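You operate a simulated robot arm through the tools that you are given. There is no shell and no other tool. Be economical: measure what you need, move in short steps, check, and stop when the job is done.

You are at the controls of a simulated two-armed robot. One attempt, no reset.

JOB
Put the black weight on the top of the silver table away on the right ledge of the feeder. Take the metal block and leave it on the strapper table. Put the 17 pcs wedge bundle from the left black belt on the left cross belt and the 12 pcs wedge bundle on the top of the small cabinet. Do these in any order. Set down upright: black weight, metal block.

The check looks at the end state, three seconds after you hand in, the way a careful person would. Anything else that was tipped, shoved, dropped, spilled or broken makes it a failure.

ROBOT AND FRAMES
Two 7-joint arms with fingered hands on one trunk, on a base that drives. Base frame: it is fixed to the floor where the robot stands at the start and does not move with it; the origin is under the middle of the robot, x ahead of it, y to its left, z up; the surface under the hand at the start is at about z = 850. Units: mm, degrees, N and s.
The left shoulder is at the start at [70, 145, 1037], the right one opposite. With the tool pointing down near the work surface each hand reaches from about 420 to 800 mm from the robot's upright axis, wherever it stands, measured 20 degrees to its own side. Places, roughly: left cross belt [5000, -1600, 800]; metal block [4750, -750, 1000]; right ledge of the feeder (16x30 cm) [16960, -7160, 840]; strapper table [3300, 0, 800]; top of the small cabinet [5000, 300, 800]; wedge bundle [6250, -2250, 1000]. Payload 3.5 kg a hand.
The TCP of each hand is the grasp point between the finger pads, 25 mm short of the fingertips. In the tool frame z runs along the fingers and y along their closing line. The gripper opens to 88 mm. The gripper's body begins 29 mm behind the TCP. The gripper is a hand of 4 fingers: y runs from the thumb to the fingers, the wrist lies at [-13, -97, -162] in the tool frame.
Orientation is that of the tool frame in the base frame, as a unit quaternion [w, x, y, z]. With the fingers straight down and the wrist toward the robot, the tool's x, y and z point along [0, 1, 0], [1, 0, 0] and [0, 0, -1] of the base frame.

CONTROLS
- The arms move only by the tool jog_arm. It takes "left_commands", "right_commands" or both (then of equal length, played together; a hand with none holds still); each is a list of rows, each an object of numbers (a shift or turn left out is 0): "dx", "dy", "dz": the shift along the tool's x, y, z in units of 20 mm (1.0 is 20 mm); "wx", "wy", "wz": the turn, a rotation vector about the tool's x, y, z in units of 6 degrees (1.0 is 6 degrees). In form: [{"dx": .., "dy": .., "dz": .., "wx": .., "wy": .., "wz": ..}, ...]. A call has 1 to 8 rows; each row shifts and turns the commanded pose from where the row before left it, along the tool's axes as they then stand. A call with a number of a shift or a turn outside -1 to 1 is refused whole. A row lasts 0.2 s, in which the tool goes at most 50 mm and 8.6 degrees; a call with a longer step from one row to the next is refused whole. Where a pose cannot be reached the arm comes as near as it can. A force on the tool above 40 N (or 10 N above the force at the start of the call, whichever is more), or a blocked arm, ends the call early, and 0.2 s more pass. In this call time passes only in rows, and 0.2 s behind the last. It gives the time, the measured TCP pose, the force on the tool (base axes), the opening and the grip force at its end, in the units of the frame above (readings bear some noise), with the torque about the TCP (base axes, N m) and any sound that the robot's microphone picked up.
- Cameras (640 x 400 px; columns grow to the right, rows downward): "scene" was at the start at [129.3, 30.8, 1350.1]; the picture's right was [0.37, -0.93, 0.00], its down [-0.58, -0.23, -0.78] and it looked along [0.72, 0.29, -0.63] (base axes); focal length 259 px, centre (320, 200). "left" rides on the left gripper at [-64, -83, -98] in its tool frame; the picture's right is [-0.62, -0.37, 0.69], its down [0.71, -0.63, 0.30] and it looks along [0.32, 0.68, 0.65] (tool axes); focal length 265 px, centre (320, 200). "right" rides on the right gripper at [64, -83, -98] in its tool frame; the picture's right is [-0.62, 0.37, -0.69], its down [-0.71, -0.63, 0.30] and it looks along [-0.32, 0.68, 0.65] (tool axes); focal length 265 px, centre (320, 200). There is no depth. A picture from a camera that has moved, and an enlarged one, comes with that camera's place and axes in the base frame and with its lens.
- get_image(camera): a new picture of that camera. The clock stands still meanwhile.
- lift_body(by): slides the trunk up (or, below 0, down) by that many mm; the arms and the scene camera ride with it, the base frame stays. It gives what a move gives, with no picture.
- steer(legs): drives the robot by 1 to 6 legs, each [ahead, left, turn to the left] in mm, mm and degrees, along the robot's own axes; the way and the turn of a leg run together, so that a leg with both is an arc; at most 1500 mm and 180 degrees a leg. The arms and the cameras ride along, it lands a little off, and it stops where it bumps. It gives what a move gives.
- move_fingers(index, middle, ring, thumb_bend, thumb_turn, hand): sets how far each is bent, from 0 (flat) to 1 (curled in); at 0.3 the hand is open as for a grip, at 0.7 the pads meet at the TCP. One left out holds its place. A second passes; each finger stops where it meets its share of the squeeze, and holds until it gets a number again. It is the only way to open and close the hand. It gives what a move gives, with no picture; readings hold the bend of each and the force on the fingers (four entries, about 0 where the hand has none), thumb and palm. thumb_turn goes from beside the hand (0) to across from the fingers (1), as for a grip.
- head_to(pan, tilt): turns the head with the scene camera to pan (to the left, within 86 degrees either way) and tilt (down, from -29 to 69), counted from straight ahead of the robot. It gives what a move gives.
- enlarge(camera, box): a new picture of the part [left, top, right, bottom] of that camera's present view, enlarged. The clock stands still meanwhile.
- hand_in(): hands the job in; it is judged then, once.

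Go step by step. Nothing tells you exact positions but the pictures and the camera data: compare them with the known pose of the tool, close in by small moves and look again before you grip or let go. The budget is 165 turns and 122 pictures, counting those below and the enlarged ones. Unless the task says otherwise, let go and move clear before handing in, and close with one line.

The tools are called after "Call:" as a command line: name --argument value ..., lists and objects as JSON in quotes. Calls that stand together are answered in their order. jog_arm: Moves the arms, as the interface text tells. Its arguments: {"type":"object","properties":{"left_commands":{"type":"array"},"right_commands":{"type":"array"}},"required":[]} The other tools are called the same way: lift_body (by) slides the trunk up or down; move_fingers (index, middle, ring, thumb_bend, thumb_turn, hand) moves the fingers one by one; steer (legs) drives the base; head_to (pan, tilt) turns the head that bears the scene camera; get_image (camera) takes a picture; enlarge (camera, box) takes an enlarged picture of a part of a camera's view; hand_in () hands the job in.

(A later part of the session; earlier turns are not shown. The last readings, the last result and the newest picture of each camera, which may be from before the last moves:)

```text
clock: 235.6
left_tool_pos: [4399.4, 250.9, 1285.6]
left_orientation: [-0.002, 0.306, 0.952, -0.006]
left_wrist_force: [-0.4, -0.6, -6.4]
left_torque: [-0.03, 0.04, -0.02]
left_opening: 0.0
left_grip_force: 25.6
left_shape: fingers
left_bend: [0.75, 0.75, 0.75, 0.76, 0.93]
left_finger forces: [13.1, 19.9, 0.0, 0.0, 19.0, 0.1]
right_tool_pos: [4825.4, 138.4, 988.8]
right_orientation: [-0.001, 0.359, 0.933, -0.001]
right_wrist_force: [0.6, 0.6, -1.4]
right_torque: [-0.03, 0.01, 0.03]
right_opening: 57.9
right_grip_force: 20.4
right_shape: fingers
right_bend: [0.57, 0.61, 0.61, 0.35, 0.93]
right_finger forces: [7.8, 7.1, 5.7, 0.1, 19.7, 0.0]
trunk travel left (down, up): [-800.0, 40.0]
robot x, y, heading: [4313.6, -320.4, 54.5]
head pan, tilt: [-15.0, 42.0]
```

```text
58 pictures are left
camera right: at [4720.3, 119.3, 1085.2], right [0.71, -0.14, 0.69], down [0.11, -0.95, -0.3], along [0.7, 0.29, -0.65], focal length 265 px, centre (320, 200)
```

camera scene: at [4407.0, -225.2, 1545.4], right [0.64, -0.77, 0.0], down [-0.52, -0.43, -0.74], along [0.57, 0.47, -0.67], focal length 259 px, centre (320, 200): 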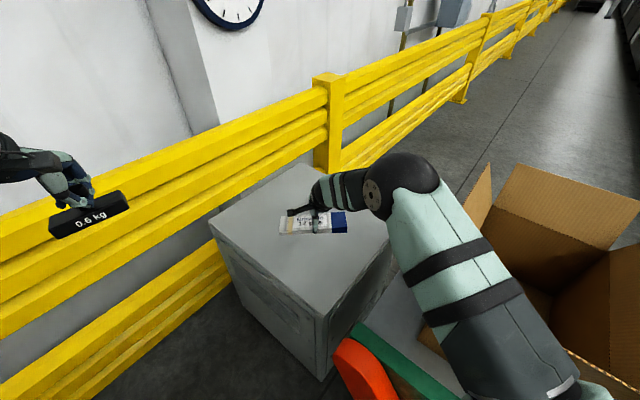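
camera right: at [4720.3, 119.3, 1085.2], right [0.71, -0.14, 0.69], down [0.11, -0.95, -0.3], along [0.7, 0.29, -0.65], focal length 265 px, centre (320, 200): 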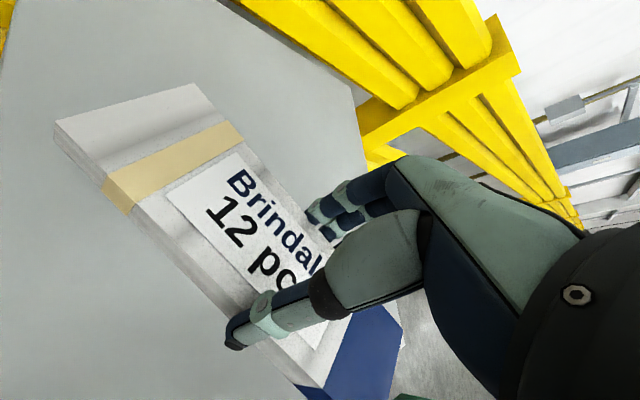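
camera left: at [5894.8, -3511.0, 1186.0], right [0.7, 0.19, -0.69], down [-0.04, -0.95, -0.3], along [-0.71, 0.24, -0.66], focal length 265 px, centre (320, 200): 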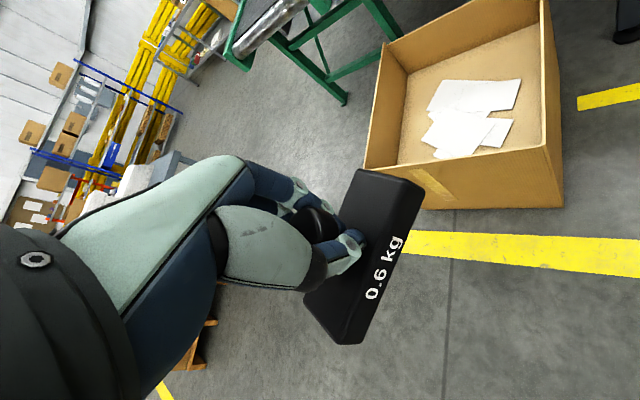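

The bundle is over the cabinet. I'll lower in stages, watching the arm against the carton flap.

Call:
jog_arm --right_commands '[{"dz": 1}, {"dz": 1}, {"dz": 1}, {"dz": 1}, {"dz": 1}, {"dz": 1}]'

Call:
get_image --camera "scene"

```text
clock: 237.0
left_tool_pos: [4398.8, 250.1, 1285.8]
left_orientation: [-0.001, 0.305, 0.952, -0.006]
left_wrist_force: [0.1, 1.1, -6.3]
left_torque: [-0.03, -0.01, -0.01]
left_opening: 0.2
left_grip_force: 25.9
left_shape: fingers
left_bend: [0.75, 0.75, 0.75, 0.76, 0.93]
left_finger forces: [13.0, 20.0, 0.0, 0.1, 19.0, 0.0]
right_tool_pos: [4827.6, 136.9, 869.1]
right_orientation: [-0.001, 0.358, 0.934, 0.0]
right_wrist_force: [0.1, 0.3, -0.6]
right_torque: [0.02, -0.04, -0.01]
right_opening: 58.0
right_grip_force: 19.6
right_shape: fingers
right_bend: [0.57, 0.61, 0.61, 0.35, 0.93]
right_finger forces: [7.7, 7.1, 5.8, 0.1, 19.6, 0.1]
trunk travel left (down, up): [-800.0, 40.0]
robot x, y, heading: [4316.2, -322.0, 54.5]
head pan, tilt: [-15.0, 42.0]
```

```text
57 pictures are left
camera scene: at [4406.6, -225.9, 1545.5], right [0.64, -0.77, 0.0], down [-0.52, -0.43, -0.74], along [0.57, 0.47, -0.67], focal length 259 px, centre (320, 200)
```

scene: 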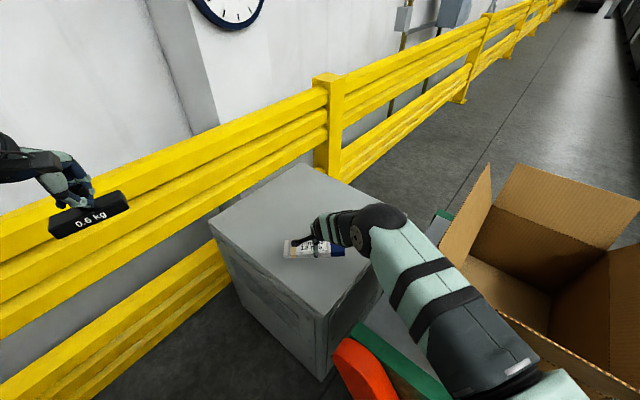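

Arm is clear of the carton. Continue down gently toward contact.

Call:
jog_arm --right_commands '[{"dz": 0.4}, {"dz": 0.4}, {"dz": 0.3}, {"dz": 0.3}, {"dz": 0.3}, {"dz": 0.3}, {"dz": 0.3}, {"dz": 0.3}]'

Call:
get_image --camera "right"

```text
clock: 238.8
left_tool_pos: [4398.5, 249.6, 1284.8]
left_orientation: [-0.001, 0.305, 0.952, -0.006]
left_wrist_force: [-0.2, 0.0, -5.0]
left_torque: [0.02, 0.05, 0.02]
left_opening: 0.2
left_grip_force: 25.9
left_shape: fingers
left_bend: [0.75, 0.75, 0.75, 0.76, 0.93]
left_finger forces: [13.0, 20.1, 0.1, 0.1, 19.0, 0.1]
right_tool_pos: [4827.6, 135.6, 815.8]
right_orientation: [-0.001, 0.359, 0.933, 0.001]
right_wrist_force: [-0.8, -0.4, -0.9]
right_torque: [0.02, -0.01, 0.03]
right_opening: 57.9
right_grip_force: 20.0
right_shape: fingers
right_bend: [0.57, 0.61, 0.61, 0.35, 0.93]
right_finger forces: [7.7, 7.1, 5.6, 0.0, 19.6, 0.0]
trunk travel left (down, up): [-800.0, 40.0]
robot x, y, heading: [4310.4, -320.7, 54.5]
head pan, tilt: [-15.0, 42.0]
```

```text
56 pictures are left
camera right: at [4722.1, 117.2, 914.5], right [0.71, -0.14, 0.69], down [0.11, -0.95, -0.3], along [0.7, 0.29, -0.65], focal length 265 px, centre (320, 200)
```

right: 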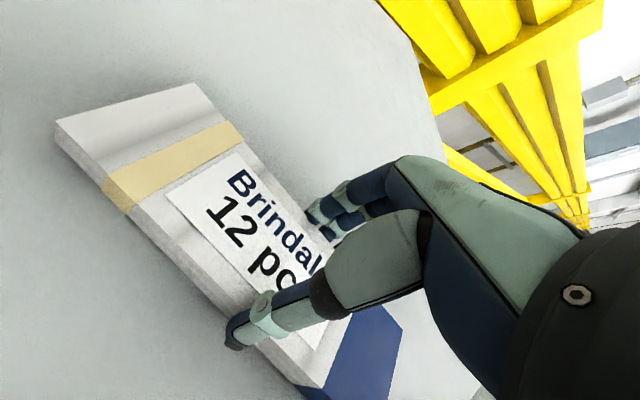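

Not yet in contact; still floating. Continuing in small steps.

Call:
jog_arm --right_commands '[{"dz": 0.25}, {"dz": 0.25}, {"dz": 0.2}, {"dz": 0.2}, {"dz": 0.15}, {"dz": 0.15}, {"dz": 0.15}, {"dz": 0.15}]'

```text
clock: 239.8
left_tool_pos: [4395.2, 245.9, 1284.9]
left_orientation: [0.0, 0.305, 0.952, -0.006]
left_wrist_force: [0.2, -0.4, -5.9]
left_torque: [0.02, 0.04, 0.02]
left_opening: 0.1
left_grip_force: 26.5
left_shape: fingers
left_bend: [0.75, 0.75, 0.75, 0.76, 0.93]
left_finger forces: [13.2, 20.1, 0.1, 0.1, 19.0, 0.0]
right_tool_pos: [4831.1, 140.4, 810.9]
right_orientation: [0.002, 0.36, 0.933, 0.013]
right_wrist_force: [-5.5, -6.3, 23.1]
right_torque: [-0.59, 0.64, -0.01]
right_opening: 59.6
right_grip_force: 20.8
right_shape: fingers
right_bend: [0.62, 0.64, 0.65, 0.31, 0.93]
right_finger forces: [5.3, 4.8, 3.6, 0.0, 28.3, 0.1]
trunk travel left (down, up): [-800.0, 40.0]
robot x, y, heading: [4312.4, -323.9, 54.5]
head pan, tilt: [-15.0, 42.0]
stopped in row 5 (right hand): the force on the tool passed its limit at 41 N (the readings are from after the stop); the commanded pose is now the measured one
```

Contact at z≈811. I'll ease up a few mm, look, then release.

Call:
jog_arm --right_commands '[{"dz": -0.15}]'

Call:
get_image --camera "right"

Call:
enlarge --camera "scene" --box '[240, 180, 400, 280]'

```text
clock: 240.2
left_tool_pos: [4394.7, 248.7, 1285.3]
left_orientation: [0.0, 0.305, 0.952, -0.006]
left_wrist_force: [-0.3, 0.6, -5.6]
left_torque: [0.01, 0.02, 0.0]
left_opening: 0.1
left_grip_force: 25.7
left_shape: fingers
left_bend: [0.75, 0.75, 0.75, 0.76, 0.93]
left_finger forces: [13.2, 20.2, 0.1, 0.1, 19.2, 0.0]
right_tool_pos: [4830.3, 140.2, 811.8]
right_orientation: [0.002, 0.359, 0.933, 0.011]
right_wrist_force: [-3.5, -1.4, 16.6]
right_torque: [-0.37, 0.36, -0.02]
right_opening: 59.8
right_grip_force: 19.9
right_shape: fingers
right_bend: [0.61, 0.64, 0.64, 0.31, 0.93]
right_finger forces: [6.4, 5.9, 4.5, 0.0, 23.8, 0.0]
trunk travel left (down, up): [-800.0, 40.0]
robot x, y, heading: [4314.9, -317.8, 54.5]
head pan, tilt: [-15.0, 42.0]
```

```text
55 pictures are left
camera right: at [4723.4, 119.3, 907.0], right [0.7, -0.16, 0.7], down [0.11, -0.94, -0.32], along [0.71, 0.3, -0.64], focal length 265 px, centre (320, 200)
```

right: 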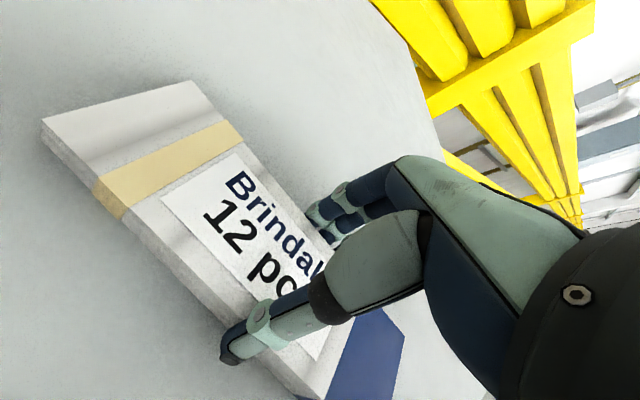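

```text
4.00 times, centred on (320, 230) of scene
camera zoom: at [4403.0, -228.5, 1545.8], right [0.64, -0.77, 0.0], down [-0.51, -0.43, -0.74], along [0.57, 0.47, -0.67], focal length 1038 px, centre (320, 80)
```

zoom: 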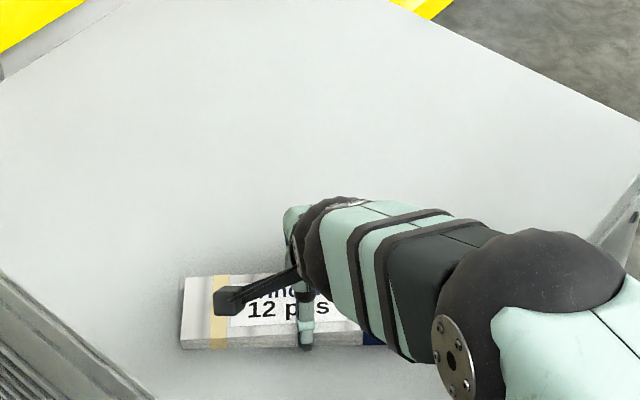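

The bundle rests on the top, well inside the edges. Ease a touch more, open, and rise straight up.

Call:
jog_arm --right_commands '[{"dz": -0.12}]'

Call:
move_fingers --hand "right" --index 0.3 --middle 0.3 --ring 0.3 --thumb_bend 0.25

Call:
jog_arm --right_commands '[{"dz": -0.4}, {"dz": -0.8}, {"dz": -1}, {"dz": -1}, {"dz": -1}, {"dz": -1}, {"dz": -1}, {"dz": -1}]'

Call:
get_image --camera "right"

```text
clock: 240.6
left_tool_pos: [4395.6, 248.0, 1286.6]
left_orientation: [0.0, 0.304, 0.953, -0.005]
left_wrist_force: [-1.2, 0.4, -5.6]
left_torque: [-0.03, 0.0, -0.01]
left_opening: 0.1
left_grip_force: 26.2
left_shape: fingers
left_bend: [0.75, 0.75, 0.75, 0.76, 0.93]
left_finger forces: [13.2, 20.2, 0.0, 0.0, 19.1, 0.1]
right_tool_pos: [4829.9, 140.0, 811.0]
right_orientation: [0.001, 0.36, 0.933, 0.009]
right_wrist_force: [-1.9, -0.5, 12.8]
right_torque: [-0.23, 0.29, 0.01]
right_opening: 59.4
right_grip_force: 19.9
right_shape: fingers
right_bend: [0.6, 0.63, 0.64, 0.31, 0.93]
right_finger forces: [6.8, 6.3, 5.0, 0.1, 22.1, 0.0]
trunk travel left (down, up): [-800.0, 40.0]
robot x, y, heading: [4311.6, -321.7, 54.3]
head pan, tilt: [-15.0, 42.0]
```

```text
clock: 241.6
left_tool_pos: [4397.9, 250.5, 1285.9]
left_orientation: [0.0, 0.305, 0.952, -0.005]
left_wrist_force: [0.0, -0.1, -6.0]
left_torque: [-0.01, 0.01, 0.04]
left_opening: 0.0
left_grip_force: 26.3
left_shape: fingers
left_bend: [0.75, 0.75, 0.75, 0.76, 0.93]
left_finger forces: [13.1, 20.3, 0.0, 0.1, 19.1, 0.0]
right_tool_pos: [4830.9, 139.9, 810.1]
right_orientation: [0.001, 0.36, 0.933, 0.009]
right_wrist_force: [-0.3, -0.2, -0.2]
right_torque: [0.0, -0.02, 0.01]
right_opening: 88.9
right_grip_force: 0.1
right_shape: fingers
right_bend: [0.3, 0.3, 0.3, 0.24, 0.97]
right_finger forces: [0.0, 0.1, 0.1, 0.0, 0.4, 0.1]
trunk travel left (down, up): [-800.0, 40.0]
robot x, y, heading: [4312.2, -321.2, 54.6]
head pan, tilt: [-15.0, 42.0]
```

```text
clock: 243.4
left_tool_pos: [4397.0, 248.4, 1285.3]
left_orientation: [0.0, 0.305, 0.952, -0.006]
left_wrist_force: [-0.7, 0.7, -5.7]
left_torque: [0.03, 0.04, 0.03]
left_opening: 0.2
left_grip_force: 26.2
left_shape: fingers
left_bend: [0.75, 0.75, 0.75, 0.76, 0.93]
left_finger forces: [13.1, 20.4, 0.0, 0.1, 19.2, 0.0]
right_tool_pos: [4829.0, 137.3, 955.6]
right_orientation: [0.002, 0.36, 0.933, 0.009]
right_wrist_force: [-0.4, 0.4, 0.0]
right_torque: [-0.01, 0.0, -0.02]
right_opening: 88.7
right_grip_force: 0.1
right_shape: fingers
right_bend: [0.3, 0.3, 0.3, 0.25, 0.97]
right_finger forces: [0.0, 0.0, 0.0, 0.0, 0.0, 0.0]
trunk travel left (down, up): [-800.0, 40.0]
robot x, y, heading: [4312.9, -318.4, 54.4]
head pan, tilt: [-15.0, 42.0]
```

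```text
53 pictures are left
camera right: at [4723.9, 118.7, 1052.5], right [0.7, -0.15, 0.7], down [0.11, -0.94, -0.32], along [0.7, 0.3, -0.64], focal length 265 px, centre (320, 200)
```

right: 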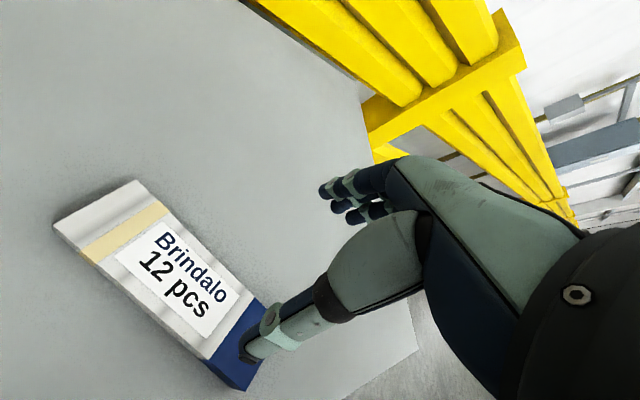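

The 12‑pcs bundle is on the cabinet. Retracting the right arm up and back, then leaving the gap.

Call:
jog_arm --right_commands '[{"dz": -1, "dy": -0.9}, {"dz": -1, "dy": -0.9}, {"dz": -1, "dy": -0.9}, {"dz": -1, "dy": -0.9}, {"dz": -1, "dy": -0.9}, {"dz": -1, "dy": -0.9}, {"dz": -1, "dy": -0.9}, {"dz": -1, "dy": -0.9}]'

Call:
jog_arm --right_commands '[{"dz": -1}, {"dz": -1}, {"dz": -1}, {"dz": -1}, {"dz": -1}, {"dz": -1}, {"dz": -1}, {"dz": -1}]'

Call:
steer --legs '[[-635, -155, 0]]'

Call:
lift_body --by -200

Call:
head_to --pan -10 --tilt 25

Call:
get_image --camera "scene"

```text
clock: 245.2
left_tool_pos: [4395.5, 247.7, 1285.9]
left_orientation: [0.001, 0.304, 0.953, -0.006]
left_wrist_force: [0.8, -0.9, -5.8]
left_torque: [0.01, 0.01, -0.02]
left_opening: 0.1
left_grip_force: 25.7
left_shape: fingers
left_bend: [0.75, 0.75, 0.75, 0.76, 0.93]
left_finger forces: [13.1, 20.4, 0.0, 0.1, 19.1, 0.1]
right_tool_pos: [4731.0, 26.7, 1112.4]
right_orientation: [0.002, 0.359, 0.933, 0.009]
right_wrist_force: [0.3, 0.8, 0.3]
right_torque: [0.02, 0.04, 0.0]
right_opening: 88.6
right_grip_force: 0.1
right_shape: fingers
right_bend: [0.3, 0.3, 0.3, 0.25, 0.97]
right_finger forces: [0.1, 0.0, 0.1, 0.1, 0.0, 0.1]
trunk travel left (down, up): [-800.0, 40.0]
robot x, y, heading: [4311.3, -321.7, 54.6]
head pan, tilt: [-15.0, 42.0]
```

```text
clock: 247.0
left_tool_pos: [4397.0, 249.0, 1285.2]
left_orientation: [0.0, 0.305, 0.952, -0.005]
left_wrist_force: [-0.1, 0.0, -6.1]
left_torque: [0.03, -0.01, -0.01]
left_opening: 0.0
left_grip_force: 26.4
left_shape: fingers
left_bend: [0.75, 0.75, 0.75, 0.76, 0.93]
left_finger forces: [13.1, 20.3, 0.0, 0.0, 19.0, 0.1]
right_tool_pos: [4729.8, 26.1, 1273.0]
right_orientation: [0.002, 0.359, 0.933, 0.009]
right_wrist_force: [0.6, -0.2, 0.0]
right_torque: [0.05, 0.02, 0.0]
right_opening: 88.6
right_grip_force: 0.1
right_shape: fingers
right_bend: [0.3, 0.3, 0.3, 0.25, 0.97]
right_finger forces: [0.1, 0.1, 0.0, 0.1, 0.0, 0.1]
trunk travel left (down, up): [-800.0, 40.0]
robot x, y, heading: [4312.9, -321.8, 54.4]
head pan, tilt: [-15.0, 42.0]
```

```text
clock: 250.6
left_tool_pos: [4157.6, -349.2, 1284.3]
left_orientation: [0.0, 0.3, 0.954, -0.006]
left_wrist_force: [0.7, 0.2, -5.8]
left_torque: [0.0, 0.01, 0.02]
left_opening: 0.0
left_grip_force: 25.8
left_shape: fingers
left_bend: [0.75, 0.75, 0.75, 0.76, 0.93]
left_finger forces: [13.1, 20.4, 0.0, 0.1, 19.1, 0.0]
right_tool_pos: [4493.1, -566.7, 1271.9]
right_orientation: [0.001, 0.355, 0.935, 0.008]
right_wrist_force: [0.4, 0.6, 0.6]
right_torque: [-0.01, 0.01, -0.04]
right_opening: 88.9
right_grip_force: 0.2
right_shape: fingers
right_bend: [0.3, 0.3, 0.3, 0.25, 0.97]
right_finger forces: [0.1, 0.1, 0.0, 0.0, 0.0, 0.0]
trunk travel left (down, up): [-800.0, 40.0]
robot x, y, heading: [4080.1, -922.9, 55.1]
head pan, tilt: [-15.0, 42.0]
```

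```text
clock: 252.8
left_tool_pos: [4156.6, -351.6, 1085.7]
left_orientation: [-0.001, 0.3, 0.954, -0.006]
left_wrist_force: [0.0, -0.4, -5.8]
left_torque: [0.0, -0.03, -0.02]
left_opening: 0.0
left_grip_force: 26.4
left_shape: fingers
left_bend: [0.75, 0.75, 0.75, 0.76, 0.93]
left_finger forces: [13.0, 20.5, 0.1, 0.0, 19.1, 0.1]
right_tool_pos: [4493.0, -569.8, 1072.5]
right_orientation: [0.001, 0.355, 0.935, 0.008]
right_wrist_force: [-0.4, -0.3, 0.2]
right_torque: [0.02, 0.01, 0.0]
right_opening: 88.5
right_grip_force: 0.0
right_shape: fingers
right_bend: [0.3, 0.3, 0.3, 0.25, 0.97]
right_finger forces: [0.0, 0.1, 0.0, 0.0, 0.0, 0.1]
trunk travel left (down, up): [-600.0, 240.0]
robot x, y, heading: [4073.8, -919.4, 55.1]
head pan, tilt: [-15.0, 42.0]
```

```text
clock: 253.6
left_tool_pos: [4156.7, -349.9, 1085.7]
left_orientation: [0.0, 0.3, 0.954, -0.006]
left_wrist_force: [0.1, 0.5, -5.9]
left_torque: [0.02, 0.0, 0.0]
left_opening: 0.0
left_grip_force: 27.1
left_shape: fingers
left_bend: [0.75, 0.75, 0.75, 0.76, 0.93]
left_finger forces: [13.1, 20.4, 0.0, 0.0, 19.1, 0.0]
right_tool_pos: [4491.5, -569.4, 1073.0]
right_orientation: [0.001, 0.355, 0.935, 0.008]
right_wrist_force: [0.7, 0.5, -1.6]
right_torque: [-0.01, 0.01, 0.02]
right_opening: 88.4
right_grip_force: 0.1
right_shape: fingers
right_bend: [0.3, 0.3, 0.3, 0.25, 0.97]
right_finger forces: [0.0, 0.0, 0.0, 0.1, 0.0, 0.0]
trunk travel left (down, up): [-600.0, 240.0]
robot x, y, heading: [4079.0, -924.0, 55.1]
head pan, tilt: [-10.0, 25.0]
```

```text
52 pictures are left
camera scene: at [4171.3, -814.8, 1371.7], right [0.71, -0.71, 0.0], down [-0.3, -0.3, -0.91], along [0.64, 0.64, -0.42], focal length 259 px, centre (320, 200)
```

scene: 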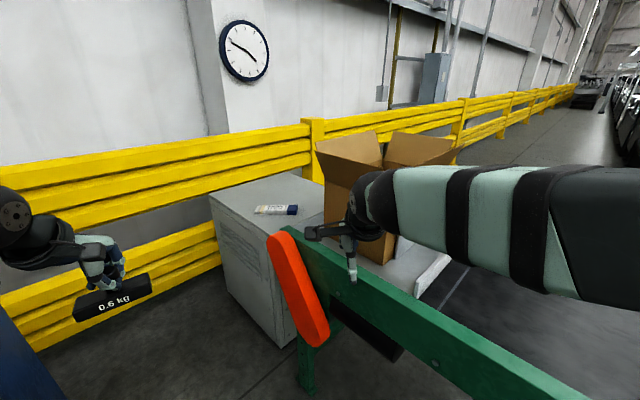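

All three right-hand jobs are done. Now the weight: back through the passage and into the main aisle toward the feeder.

Call:
steer --legs '[[0, 0, -103.5], [190, -949, 0]]'

```text
clock: 263.0
left_tool_pos: [4014.1, -1903.9, 1084.8]
left_orientation: [-0.005, 0.938, 0.347, -0.004]
left_wrist_force: [-0.8, 0.1, -6.1]
left_torque: [-0.01, -0.02, 0.0]
left_opening: 0.0
left_grip_force: 25.8
left_shape: fingers
left_bend: [0.75, 0.75, 0.75, 0.76, 0.93]
left_finger forces: [12.8, 20.4, 0.1, 0.0, 18.6, 0.0]
right_tool_pos: [3718.9, -2174.9, 1073.0]
right_orientation: [0.007, 0.957, 0.291, 0.004]
right_wrist_force: [0.4, -0.6, 0.3]
right_torque: [0.0, 0.02, 0.02]
right_opening: 88.5
right_grip_force: 0.1
right_shape: fingers
right_bend: [0.3, 0.3, 0.3, 0.25, 0.97]
right_finger forces: [0.1, 0.0, 0.0, 0.0, 0.1, 0.0]
trunk travel left (down, up): [-600.0, 240.0]
robot x, y, heading: [3482.1, -1685.0, -49.7]
head pan, tilt: [-10.0, 25.0]
```

On the line. Drive through and look down the aisle.

Call:
steer --legs '[[1460, 25, 0], [1150, 15, 0], [0, 0, 35]]'

Call:
head_to --pan -3 --tilt 10

Call:
get_image --camera "scene"

```text
clock: 277.6
left_tool_pos: [5755.1, -3605.1, 1086.1]
left_orientation: [-0.005, 0.803, 0.596, -0.004]
left_wrist_force: [0.0, 0.1, -6.9]
left_torque: [0.02, 0.0, -0.01]
left_opening: 0.0
left_grip_force: 26.3
left_shape: fingers
left_bend: [0.75, 0.75, 0.75, 0.76, 0.93]
left_finger forces: [12.7, 20.7, 0.0, 0.0, 18.5, 0.0]
right_tool_pos: [5651.0, -3991.9, 1073.7]
right_orientation: [0.006, 0.837, 0.547, 0.006]
right_wrist_force: [0.3, 0.6, -0.4]
right_torque: [-0.02, 0.0, 0.03]
right_opening: 88.3
right_grip_force: 0.0
right_shape: fingers
right_bend: [0.3, 0.3, 0.3, 0.25, 0.97]
right_finger forces: [0.0, 0.0, 0.0, 0.1, 0.0, 0.0]
trunk travel left (down, up): [-600.0, 240.0]
robot x, y, heading: [5189.0, -3708.1, -16.8]
head pan, tilt: [-10.0, 25.0]
```

```text
clock: 278.3
left_tool_pos: [5755.4, -3605.0, 1085.4]
left_orientation: [-0.004, 0.804, 0.595, -0.005]
left_wrist_force: [0.8, -0.2, -6.5]
left_torque: [0.0, 0.01, -0.04]
left_opening: 0.1
left_grip_force: 26.5
left_shape: fingers
left_bend: [0.75, 0.75, 0.75, 0.76, 0.93]
left_finger forces: [12.7, 20.8, 0.0, 0.1, 18.5, 0.0]
right_tool_pos: [5652.2, -3990.6, 1073.2]
right_orientation: [0.006, 0.837, 0.548, 0.006]
right_wrist_force: [0.0, -0.3, -0.6]
right_torque: [0.02, 0.0, 0.04]
right_opening: 88.6
right_grip_force: 0.0
right_shape: fingers
right_bend: [0.3, 0.3, 0.3, 0.25, 0.97]
right_finger forces: [0.0, 0.0, 0.0, 0.0, 0.0, 0.0]
trunk travel left (down, up): [-600.0, 240.0]
robot x, y, heading: [5189.5, -3705.6, -17.0]
head pan, tilt: [-3.0, 10.0]
```

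```text
51 pictures are left
camera scene: at [5325.1, -3752.8, 1396.1], right [-0.34, -0.94, 0.0], down [-0.16, 0.06, -0.98], along [0.93, -0.34, -0.18], focal length 259 px, centre (320, 200)
```

scene: 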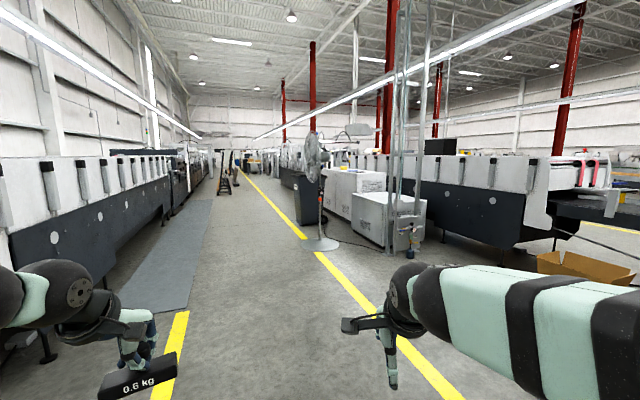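

The aisle runs along +x between the mats (y≈-3340) and the yellow line/fan (y≈-5000). I'll straighten and drive along y≈-4150.

Call:
steer --legs '[[0, 0, 17], [1450, -130, 0], [1450, -130, 0], [1450, -100, 0], [1450, 0, 0]]'

Call:
head_to --pan -25 --tilt 8

Call:
get_image --camera "scene"

```text
clock: 306.8
left_tool_pos: [11459.2, -3884.7, 1084.6]
left_orientation: [-0.004, 0.719, 0.695, -0.006]
left_wrist_force: [-0.4, 0.4, -6.7]
left_torque: [0.03, 0.01, -0.02]
left_opening: 0.0
left_grip_force: 26.1
left_shape: fingers
left_bend: [0.75, 0.75, 0.75, 0.76, 0.93]
left_finger forces: [12.7, 21.0, 0.1, 0.0, 18.6, 0.0]
right_tool_pos: [11459.6, -4286.5, 1072.6]
right_orientation: [0.006, 0.757, 0.654, 0.007]
right_wrist_force: [-0.1, 0.1, 0.1]
right_torque: [0.01, 0.02, -0.02]
right_opening: 88.6
right_grip_force: 0.0
right_shape: fingers
right_bend: [0.3, 0.3, 0.3, 0.25, 0.97]
right_finger forces: [0.0, 0.1, 0.1, 0.0, 0.0, 0.1]
trunk travel left (down, up): [-600.0, 240.0]
robot x, y, heading: [10939.6, -4129.2, -1.6]
head pan, tilt: [-3.0, 10.0]
```

```text
clock: 307.6
left_tool_pos: [11459.6, -3886.3, 1083.8]
left_orientation: [-0.002, 0.718, 0.696, -0.006]
left_wrist_force: [0.0, 0.7, -6.0]
left_torque: [0.03, 0.02, -0.03]
left_opening: 0.0
left_grip_force: 26.4
left_shape: fingers
left_bend: [0.75, 0.75, 0.75, 0.76, 0.93]
left_finger forces: [12.7, 21.1, 0.1, 0.1, 18.7, 0.0]
right_tool_pos: [11460.0, -4285.9, 1072.5]
right_orientation: [0.005, 0.757, 0.653, 0.008]
right_wrist_force: [0.0, -0.7, -0.1]
right_torque: [-0.01, -0.01, 0.0]
right_opening: 88.7
right_grip_force: 0.0
right_shape: fingers
right_bend: [0.3, 0.3, 0.3, 0.25, 0.97]
right_finger forces: [0.0, 0.0, 0.1, 0.0, 0.0, 0.1]
trunk travel left (down, up): [-600.0, 240.0]
robot x, y, heading: [10937.3, -4132.6, -1.8]
head pan, tilt: [-25.0, 8.0]
```

```text
50 pictures are left
camera scene: at [11072.0, -4175.1, 1399.4], right [-0.45, -0.89, 0.0], down [-0.13, 0.06, -0.99], along [0.88, -0.45, -0.14], focal length 259 px, centre (320, 200)
```

scene: 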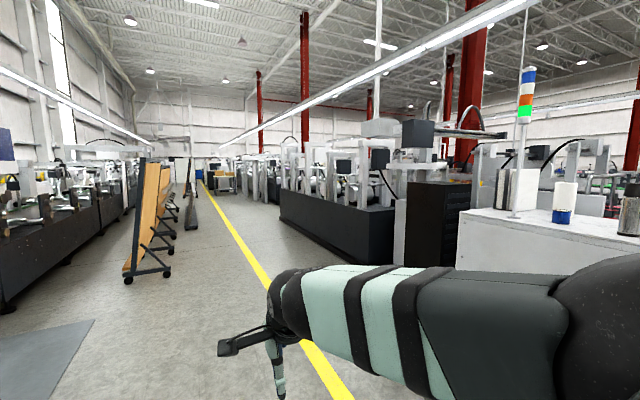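

By direction the feeder should appear near pixel (320, 185). Zooming there.

Call:
enlarge --camera "scene" --box '[230, 120, 422, 240]'

```text
3.33 times, centred on (326, 180) of scene
camera zoom: at [11072.0, -4175.1, 1399.4], right [-0.45, -0.89, 0.0], down [-0.13, 0.06, -0.99], along [0.88, -0.45, -0.14], focal length 865 px, centre (300, 267)
```

zoom: 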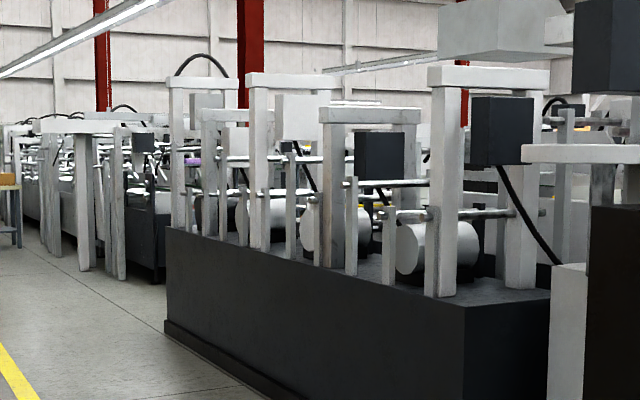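

The press line's front is around y≈-6350 and the feeder should be at its far end. Continue along y≈-5100, keeping clear of the rack on the left, and look again.

Call:
steer --legs '[[1400, -450, 0], [1400, -350, 0], [1400, -100, 0], [800, 0, 0]]'

Call:
head_to --pan -45 --tilt 15

Call:
get_image --camera "scene"

```text
clock: 332.4
left_tool_pos: [16499.4, -5020.7, 1086.4]
left_orientation: [-0.003, 0.737, 0.676, -0.005]
left_wrist_force: [0.5, -1.1, -5.8]
left_torque: [0.01, 0.0, -0.01]
left_opening: 0.3
left_grip_force: 26.5
left_shape: fingers
left_bend: [0.75, 0.76, 0.75, 0.76, 0.93]
left_finger forces: [12.7, 21.2, 0.0, 0.0, 18.9, 0.0]
right_tool_pos: [16476.9, -5420.8, 1073.2]
right_orientation: [0.006, 0.775, 0.632, 0.008]
right_wrist_force: [0.2, 0.7, 0.8]
right_torque: [-0.02, -0.02, 0.0]
right_opening: 88.5
right_grip_force: 0.1
right_shape: fingers
right_bend: [0.3, 0.3, 0.3, 0.25, 0.97]
right_finger forces: [0.0, 0.0, 0.1, 0.0, 0.0, 0.0]
trunk travel left (down, up): [-600.0, 240.0]
robot x, y, heading: [15965.2, -5240.2, -4.8]
head pan, tilt: [-25.0, 8.0]
```

```text
clock: 333.2
left_tool_pos: [16497.7, -5022.5, 1084.3]
left_orientation: [-0.004, 0.737, 0.676, -0.006]
left_wrist_force: [-0.3, 0.0, -5.7]
left_torque: [0.0, 0.02, 0.0]
left_opening: 0.2
left_grip_force: 25.9
left_shape: fingers
left_bend: [0.75, 0.76, 0.75, 0.76, 0.93]
left_finger forces: [12.7, 21.3, 0.0, 0.0, 18.8, 0.0]
right_tool_pos: [16478.7, -5421.0, 1072.9]
right_orientation: [0.006, 0.775, 0.632, 0.008]
right_wrist_force: [0.0, 0.0, -0.1]
right_torque: [0.01, 0.0, 0.04]
right_opening: 88.7
right_grip_force: 0.2
right_shape: fingers
right_bend: [0.3, 0.3, 0.3, 0.25, 0.97]
right_finger forces: [0.0, 0.0, 0.0, 0.1, 0.0, 0.0]
trunk travel left (down, up): [-600.0, 240.0]
robot x, y, heading: [15965.8, -5238.8, -5.1]
head pan, tilt: [-45.0, 15.0]
```

```text
48 pictures are left
camera scene: at [16076.6, -5314.3, 1388.1], right [-0.76, -0.64, 0.0], down [-0.17, 0.2, -0.97], along [0.62, -0.74, -0.26], focal length 259 px, centre (320, 200)
```

scene: 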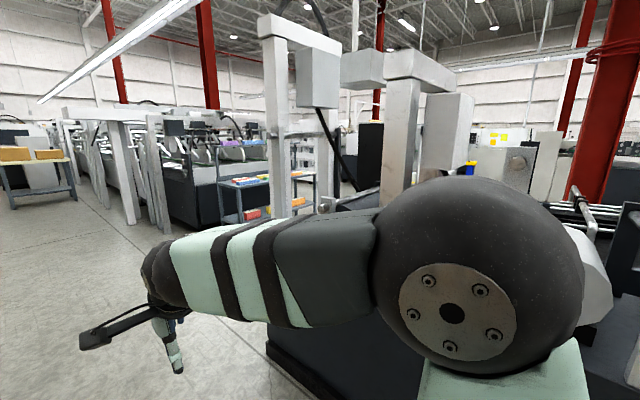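

The right arm hides part of the view. Zooming around the gap where the feeder should be.

Call:
enlarge --camera "scene" --box '[190, 90, 478, 270]'

```text
2.22 times, centred on (334, 180) of scene
camera zoom: at [16076.6, -5314.3, 1388.1], right [-0.76, -0.64, 0.0], down [-0.17, 0.2, -0.97], along [0.62, -0.74, -0.26], focal length 576 px, centre (289, 244)
```

zoom: 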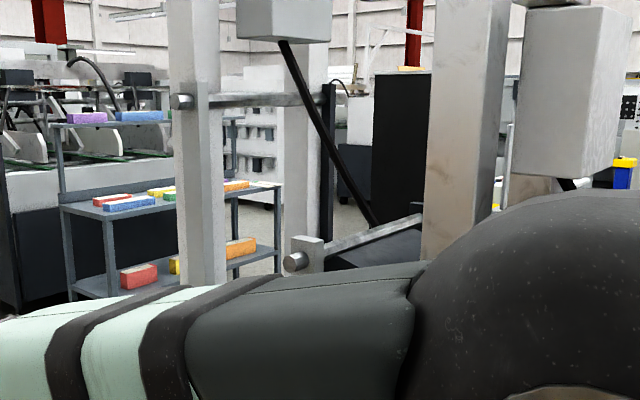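

The black base ends at about x≈17250, y≈-6180, with an open bay beyond. I'll drive past the end and turn back to look at the feeder.

Call:
steer --legs '[[1200, 0, 0], [590, 0, 0], [0, 0, -110]]'

Call:
head_to --pan 0 --tilt 20

Call:
get_image --camera "scene"

```text
clock: 346.9
left_tool_pos: [17745.3, -5985.2, 1084.5]
left_orientation: [-0.006, 0.972, -0.237, 0.0]
left_wrist_force: [-0.4, -0.3, -5.5]
left_torque: [0.01, 0.0, 0.0]
left_opening: 0.0
left_grip_force: 26.7
left_shape: fingers
left_bend: [0.75, 0.76, 0.75, 0.77, 0.93]
left_finger forces: [13.1, 22.1, 0.1, 0.0, 18.1, 0.0]
right_tool_pos: [17384.6, -5812.8, 1073.5]
right_orientation: [0.008, 0.956, -0.292, -0.001]
right_wrist_force: [-0.2, -0.3, 0.5]
right_torque: [0.0, -0.02, -0.01]
right_opening: 88.5
right_grip_force: 0.1
right_shape: fingers
right_bend: [0.3, 0.3, 0.3, 0.25, 0.97]
right_finger forces: [0.1, 0.0, 0.0, 0.0, 0.0, 0.1]
trunk travel left (down, up): [-600.0, 240.0]
robot x, y, heading: [17749.5, -5408.8, -117.4]
head pan, tilt: [-45.0, 15.0]
```

```text
clock: 348.1
left_tool_pos: [17745.5, -5984.1, 1084.6]
left_orientation: [-0.007, 0.972, -0.237, 0.0]
left_wrist_force: [-0.8, 0.2, -6.1]
left_torque: [0.01, 0.01, -0.02]
left_opening: 0.0
left_grip_force: 26.6
left_shape: fingers
left_bend: [0.75, 0.76, 0.75, 0.77, 0.93]
left_finger forces: [13.2, 22.4, 0.0, 0.1, 18.2, 0.0]
right_tool_pos: [17385.0, -5812.5, 1072.3]
right_orientation: [0.009, 0.957, -0.291, -0.001]
right_wrist_force: [0.0, 0.5, -0.4]
right_torque: [0.01, -0.02, -0.02]
right_opening: 88.4
right_grip_force: 0.2
right_shape: fingers
right_bend: [0.3, 0.3, 0.3, 0.25, 0.97]
right_finger forces: [0.1, 0.1, 0.1, 0.1, 0.0, 0.1]
trunk travel left (down, up): [-600.0, 240.0]
robot x, y, heading: [17749.2, -5410.1, -117.2]
head pan, tilt: [0.0, 20.0]
```

```text
46 pictures are left
camera scene: at [17682.7, -5537.7, 1379.9], right [-0.89, 0.46, 0.0], down [0.16, 0.3, -0.94], along [-0.43, -0.83, -0.34], focal length 259 px, centre (320, 200)
```

scene: 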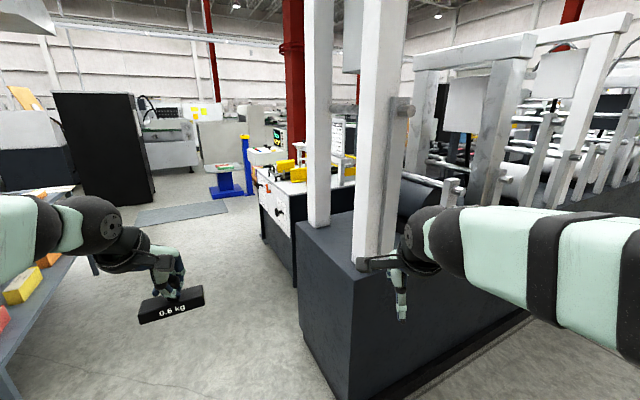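

The feeder should be near pixel (306, 187): the white unit with several things on it, behind the press's end post. Zooming.

Call:
enlarge --camera "scene" --box '[190, 120, 382, 240]'

```text
3.33 times, centred on (286, 180) of scene
camera zoom: at [17682.7, -5537.7, 1379.9], right [-0.89, 0.46, 0.0], down [0.16, 0.3, -0.94], along [-0.43, -0.83, -0.34], focal length 865 px, centre (433, 267)
```

zoom: 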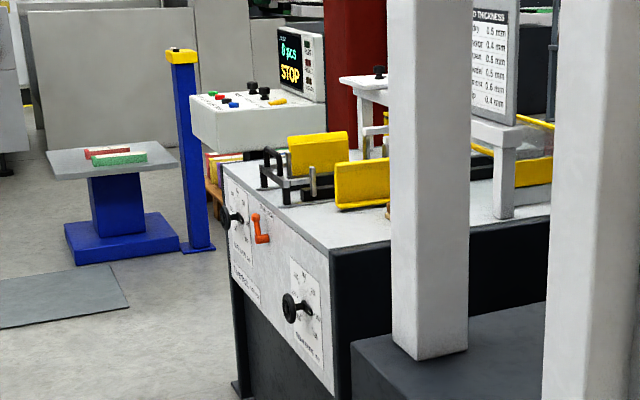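

The feeder top (white, with yellow guides) has its panel face at x≈17145, y -7009 to -7798, and the right ledge is the strip near y≈-7160. The press end posts at (17067, -6753) would foul the right hand, so I tuck the right arm first.

Call:
jog_arm --right_commands '[{"dy": -0.8, "dx": -1}, {"dy": -0.8, "dx": -1}, {"dy": -0.8, "dx": -1}, {"dy": -0.8, "dx": -1}, {"dy": -0.8, "dx": -1}, {"dy": -0.8, "dx": -1}]'

Call:
jog_arm --right_commands '[{"dy": -0.8, "dx": -1}, {"dy": -0.8, "dx": -1}, {"dy": -0.8, "dx": -1}, {"dy": -0.8, "dx": -1}, {"dy": -0.7, "dx": -0.8}]'

Call:
get_image --camera "scene"

```text
clock: 349.5
left_tool_pos: [17743.9, -5982.5, 1086.4]
left_orientation: [-0.006, 0.972, -0.237, 0.001]
left_wrist_force: [-0.5, 0.4, -6.1]
left_torque: [0.01, -0.05, 0.01]
left_opening: 0.0
left_grip_force: 26.4
left_shape: fingers
left_bend: [0.75, 0.76, 0.75, 0.77, 0.93]
left_finger forces: [13.2, 22.3, 0.0, 0.0, 18.2, 0.0]
right_tool_pos: [17339.4, -5666.3, 1069.3]
right_orientation: [0.009, 0.956, -0.293, 0.0]
right_wrist_force: [-0.4, 0.0, -0.5]
right_torque: [0.01, 0.0, -0.02]
right_opening: 88.1
right_grip_force: 0.0
right_shape: fingers
right_bend: [0.3, 0.3, 0.3, 0.25, 0.97]
right_finger forces: [0.0, 0.0, 0.1, 0.0, 0.0, 0.0]
trunk travel left (down, up): [-600.0, 240.0]
robot x, y, heading: [17751.1, -5408.1, -117.4]
head pan, tilt: [0.0, 20.0]
```

```text
clock: 350.7
left_tool_pos: [17745.8, -5984.6, 1083.7]
left_orientation: [-0.008, 0.971, -0.237, 0.0]
left_wrist_force: [-0.6, 0.4, -6.3]
left_torque: [0.04, 0.0, 0.0]
left_opening: 0.1
left_grip_force: 27.0
left_shape: fingers
left_bend: [0.75, 0.76, 0.75, 0.77, 0.93]
left_finger forces: [13.1, 22.4, 0.0, 0.1, 18.1, 0.1]
right_tool_pos: [17308.8, -5620.8, 1040.0]
right_orientation: [0.009, 0.956, -0.293, -0.001]
right_wrist_force: [0.2, -0.6, 0.3]
right_torque: [-0.03, 0.0, 0.06]
right_opening: 88.4
right_grip_force: 0.0
right_shape: fingers
right_bend: [0.3, 0.3, 0.3, 0.25, 0.97]
right_finger forces: [0.0, 0.1, 0.1, 0.1, 0.0, 0.1]
right hand out of reach, approached as far as the arm can: row 2, 3, 4, 5
trunk travel left (down, up): [-600.0, 240.0]
robot x, y, heading: [17749.5, -5408.8, -117.4]
head pan, tilt: [0.0, 20.0]
```

```text
44 pictures are left
camera scene: at [17682.6, -5537.8, 1379.8], right [-0.89, 0.46, 0.0], down [0.16, 0.3, -0.94], along [-0.43, -0.83, -0.34], focal length 259 px, centre (320, 200)
```

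scene: 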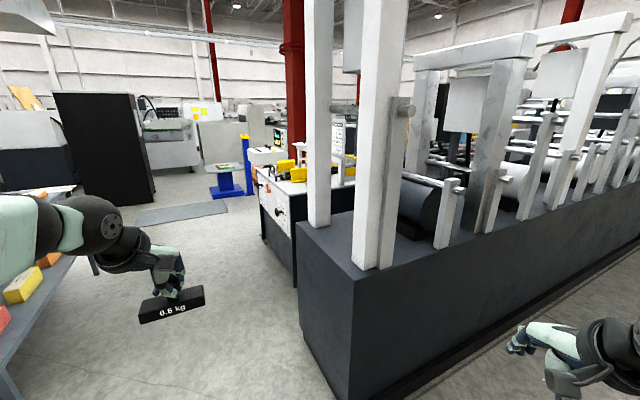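

I'll also pull the left hand (with the weight) back 100 mm, then turn to heading 168° and strafe along the press's end to the front of the feeder.

Call:
jog_arm --left_commands '[{"dy": -1}, {"dy": -1}, {"dy": -1}, {"dy": -1}, {"dy": -1}]'

Call:
steer --legs '[[0, 0, -74.6], [-165, 778, 0], [-165, 778, 0]]'

Call:
head_to --pan 15 --tilt 30

Call:
get_image --camera "scene"

```text
clock: 351.9
left_tool_pos: [17800.2, -5918.0, 1083.2]
left_orientation: [-0.008, 0.971, -0.238, -0.007]
left_wrist_force: [-0.2, 0.0, -5.2]
left_torque: [0.0, 0.01, 0.0]
left_opening: 0.1
left_grip_force: 27.3
left_shape: fingers
left_bend: [0.75, 0.76, 0.75, 0.77, 0.93]
left_finger forces: [13.2, 22.8, 0.1, 0.0, 18.6, 0.0]
left hand out of reach, approached as far as the arm can: row 4, 5
right_tool_pos: [17308.4, -5620.3, 1040.6]
right_orientation: [0.009, 0.956, -0.292, -0.001]
right_wrist_force: [1.1, -0.6, 0.4]
right_torque: [0.03, -0.02, 0.01]
right_opening: 88.3
right_grip_force: 0.1
right_shape: fingers
right_bend: [0.3, 0.3, 0.3, 0.25, 0.97]
right_finger forces: [0.0, 0.0, 0.0, 0.1, 0.0, 0.0]
trunk travel left (down, up): [-600.0, 240.0]
robot x, y, heading: [17748.6, -5407.9, -117.6]
head pan, tilt: [0.0, 20.0]
```

```text
clock: 363.1
left_tool_pos: [17286.7, -7165.0, 1083.3]
left_orientation: [0.011, -0.625, 0.781, -0.001]
left_wrist_force: [-0.3, -0.8, -6.0]
left_torque: [-0.01, -0.01, 0.02]
left_opening: 0.0
left_grip_force: 27.0
left_shape: fingers
left_bend: [0.75, 0.76, 0.75, 0.77, 0.93]
left_finger forces: [13.0, 22.9, 0.1, 0.1, 18.1, 0.0]
right_tool_pos: [17446.7, -6610.6, 1039.9]
right_orientation: [-0.006, -0.58, 0.815, 0.006]
right_wrist_force: [-0.4, -1.2, -0.3]
right_torque: [0.01, -0.02, 0.02]
right_opening: 88.6
right_grip_force: 0.0
right_shape: fingers
right_bend: [0.3, 0.3, 0.3, 0.25, 0.97]
right_finger forces: [0.0, 0.0, 0.1, 0.0, 0.1, 0.0]
trunk travel left (down, up): [-600.0, 240.0]
robot x, y, heading: [17766.5, -6985.7, 167.2]
head pan, tilt: [0.0, 20.0]
```

```text
clock: 363.9
left_tool_pos: [17286.4, -7165.1, 1082.4]
left_orientation: [0.012, -0.626, 0.779, 0.001]
left_wrist_force: [-0.7, -0.1, -5.6]
left_torque: [-0.05, 0.0, 0.0]
left_opening: 0.0
left_grip_force: 27.1
left_shape: fingers
left_bend: [0.75, 0.76, 0.75, 0.77, 0.93]
left_finger forces: [13.1, 23.1, 0.1, 0.0, 18.2, 0.0]
right_tool_pos: [17447.3, -6612.2, 1040.2]
right_orientation: [-0.006, -0.58, 0.814, 0.007]
right_wrist_force: [-0.3, 0.0, 0.3]
right_torque: [0.0, -0.01, 0.0]
right_opening: 88.4
right_grip_force: 0.0
right_shape: fingers
right_bend: [0.3, 0.3, 0.3, 0.25, 0.97]
right_finger forces: [0.0, 0.0, 0.0, 0.0, 0.1, 0.0]
trunk travel left (down, up): [-600.0, 240.0]
robot x, y, heading: [17766.4, -6983.9, 167.5]
head pan, tilt: [15.0, 30.0]
```

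```text
43 pictures are left
camera scene: at [17625.7, -6977.1, 1363.9], right [-0.04, 1.0, 0.0], down [0.5, 0.02, -0.87], along [-0.86, -0.04, -0.5], focal length 259 px, centre (320, 200)
```

scene: 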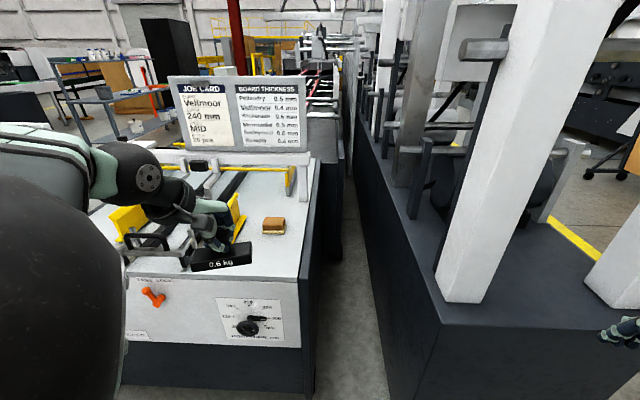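

Clear view of the feeder: the right ledge has a small brown item on it. Zooming.

Call:
enlarge --camera "scene" --box '[160, 150, 352, 270]'

```text
3.33 times, centred on (256, 210) of scene
camera zoom: at [17625.7, -6977.1, 1363.9], right [-0.04, 1.0, 0.0], down [0.5, 0.02, -0.87], along [-0.86, -0.04, -0.5], focal length 865 px, centre (533, 167)
```

zoom: 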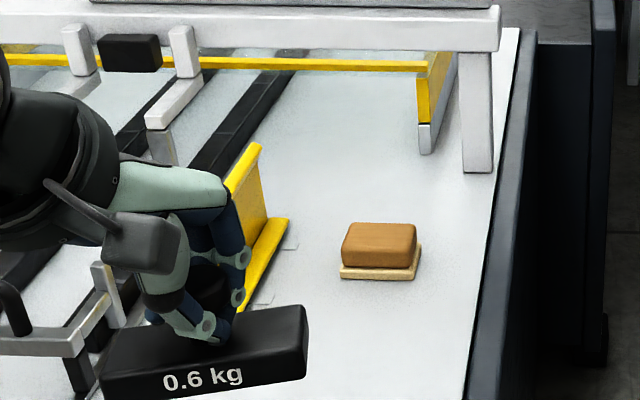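

The ledge strip is y -7278 to -7057, with the brown item at its centre (x≈16900–16962). There's room in front of it, so I'll set the weight at about [17060, -7165] with its bar along y. Move the base in 120 mm first.

Call:
steer --legs '[[120, 30, 0]]'

Call:
get_image --camera "left"

Call:
enlarge --camera "scene" --box '[160, 170, 352, 290]'

```text
clock: 365.1
left_tool_pos: [17166.6, -7169.4, 1082.9]
left_orientation: [0.011, -0.626, 0.779, 0.001]
left_wrist_force: [-1.0, -0.5, -6.4]
left_torque: [-0.03, -0.03, -0.03]
left_opening: 0.1
left_grip_force: 27.8
left_shape: fingers
left_bend: [0.75, 0.76, 0.75, 0.77, 0.93]
left_finger forces: [13.4, 23.2, 0.0, 0.0, 18.4, 0.0]
right_tool_pos: [17326.5, -6614.5, 1042.1]
right_orientation: [-0.006, -0.58, 0.815, 0.006]
right_wrist_force: [0.1, -0.2, 0.7]
right_torque: [-0.01, 0.0, -0.01]
right_opening: 88.6
right_grip_force: 0.1
right_shape: fingers
right_bend: [0.3, 0.3, 0.3, 0.25, 0.97]
right_finger forces: [0.0, 0.1, 0.1, 0.0, 0.1, 0.0]
trunk travel left (down, up): [-600.0, 240.0]
robot x, y, heading: [17646.4, -6979.4, 167.5]
head pan, tilt: [15.0, 30.0]
```

```text
41 pictures are left
camera left: at [17259.9, -7125.1, 1184.4], right [0.5, 0.54, -0.68], down [0.47, -0.83, -0.31], along [-0.73, -0.16, -0.67], focal length 265 px, centre (320, 200)
```

left: 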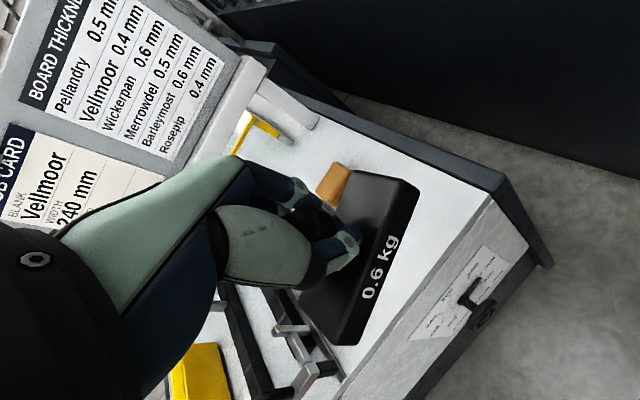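

```text
3.33 times, centred on (256, 230) of scene
camera zoom: at [17505.5, -6980.7, 1363.9], right [-0.04, 1.0, 0.0], down [0.5, 0.02, -0.87], along [-0.87, -0.04, -0.5], focal length 865 px, centre (533, 100)
```

zoom: 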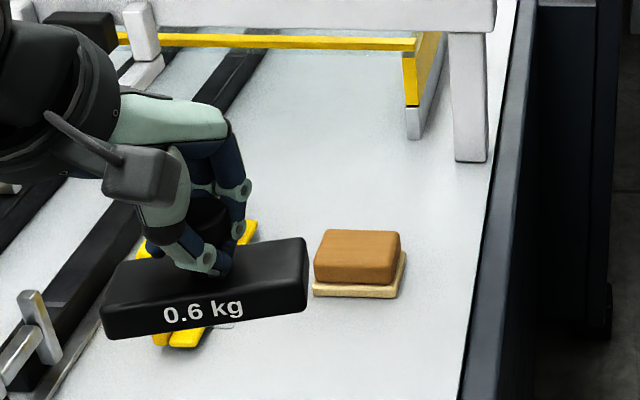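

The geometry is confirmed: brown item's front at x≈16950, yellow guide ends at y≈-7275. Moving the weight over [17062, -7165] and down to z≈930.

Call:
jog_arm --left_commands '[{"dy": 0.87, "dx": 0.155}, {"dy": 0.87, "dx": 0.155}, {"dy": 0.87, "dx": 0.155}, {"dy": 0.87, "dx": 0.155}, {"dy": 0.87, "dx": 0.155}, {"dy": 0.87, "dx": 0.155}]'

Call:
jog_arm --left_commands '[{"dz": 1}, {"dz": 1}, {"dz": 1}, {"dz": 1}, {"dz": 1}, {"dz": 1}, {"dz": 1}, {"dz": 0.5}]'

Call:
get_image --camera "left"

Call:
enlarge --camera "scene" --box '[160, 190, 352, 310]'

```text
clock: 366.5
left_tool_pos: [17058.8, -7164.9, 1078.7]
left_orientation: [0.012, -0.627, 0.779, 0.0]
left_wrist_force: [0.0, -0.2, -6.5]
left_torque: [0.0, 0.01, 0.03]
left_opening: 0.0
left_grip_force: 27.5
left_shape: fingers
left_bend: [0.75, 0.76, 0.75, 0.77, 0.93]
left_finger forces: [13.5, 23.4, 0.0, 0.1, 18.5, 0.0]
right_tool_pos: [17325.8, -6615.4, 1040.9]
right_orientation: [-0.006, -0.581, 0.814, 0.006]
right_wrist_force: [-0.1, 0.0, -0.8]
right_torque: [-0.03, 0.0, 0.03]
right_opening: 88.6
right_grip_force: 0.1
right_shape: fingers
right_bend: [0.3, 0.3, 0.3, 0.25, 0.97]
right_finger forces: [0.0, 0.0, 0.0, 0.0, 0.0, 0.0]
trunk travel left (down, up): [-600.0, 240.0]
robot x, y, heading: [17643.6, -6988.0, 167.5]
head pan, tilt: [15.0, 30.0]
```

```text
clock: 368.3
left_tool_pos: [17061.4, -7161.2, 931.3]
left_orientation: [0.012, -0.626, 0.78, 0.0]
left_wrist_force: [0.3, 0.1, -6.8]
left_torque: [0.0, 0.05, -0.04]
left_opening: 0.0
left_grip_force: 27.7
left_shape: fingers
left_bend: [0.75, 0.76, 0.75, 0.77, 0.93]
left_finger forces: [13.1, 23.6, 0.0, 0.0, 18.3, 0.1]
right_tool_pos: [17324.8, -6616.3, 1041.5]
right_orientation: [-0.007, -0.58, 0.815, 0.006]
right_wrist_force: [1.3, -0.6, -0.5]
right_torque: [-0.01, 0.0, -0.01]
right_opening: 88.6
right_grip_force: 0.1
right_shape: fingers
right_bend: [0.3, 0.3, 0.3, 0.25, 0.97]
right_finger forces: [0.1, 0.0, 0.1, 0.0, 0.1, 0.1]
trunk travel left (down, up): [-600.0, 240.0]
robot x, y, heading: [17645.9, -6988.4, 167.5]
head pan, tilt: [15.0, 30.0]
```

```text
39 pictures are left
camera left: at [17155.4, -7118.7, 1033.2], right [0.51, 0.54, -0.68], down [0.47, -0.83, -0.31], along [-0.73, -0.16, -0.67], focal length 265 px, centre (320, 200)
```

left: 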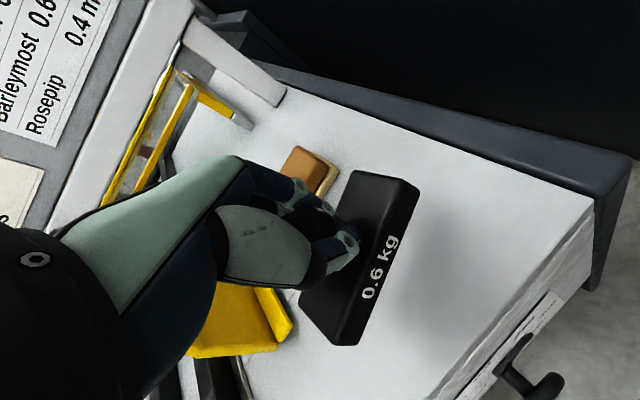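

```text
3.33 times, centred on (256, 250) of scene
camera zoom: at [17504.2, -6980.7, 1363.8], right [-0.04, 1.0, 0.0], down [0.5, 0.02, -0.87], along [-0.86, -0.04, -0.5], focal length 865 px, centre (533, 33)
```

zoom: 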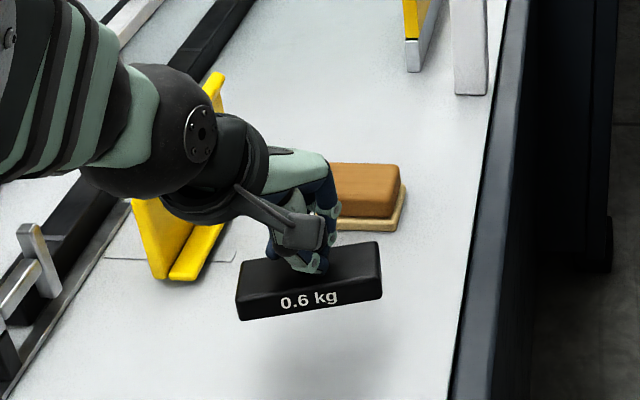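

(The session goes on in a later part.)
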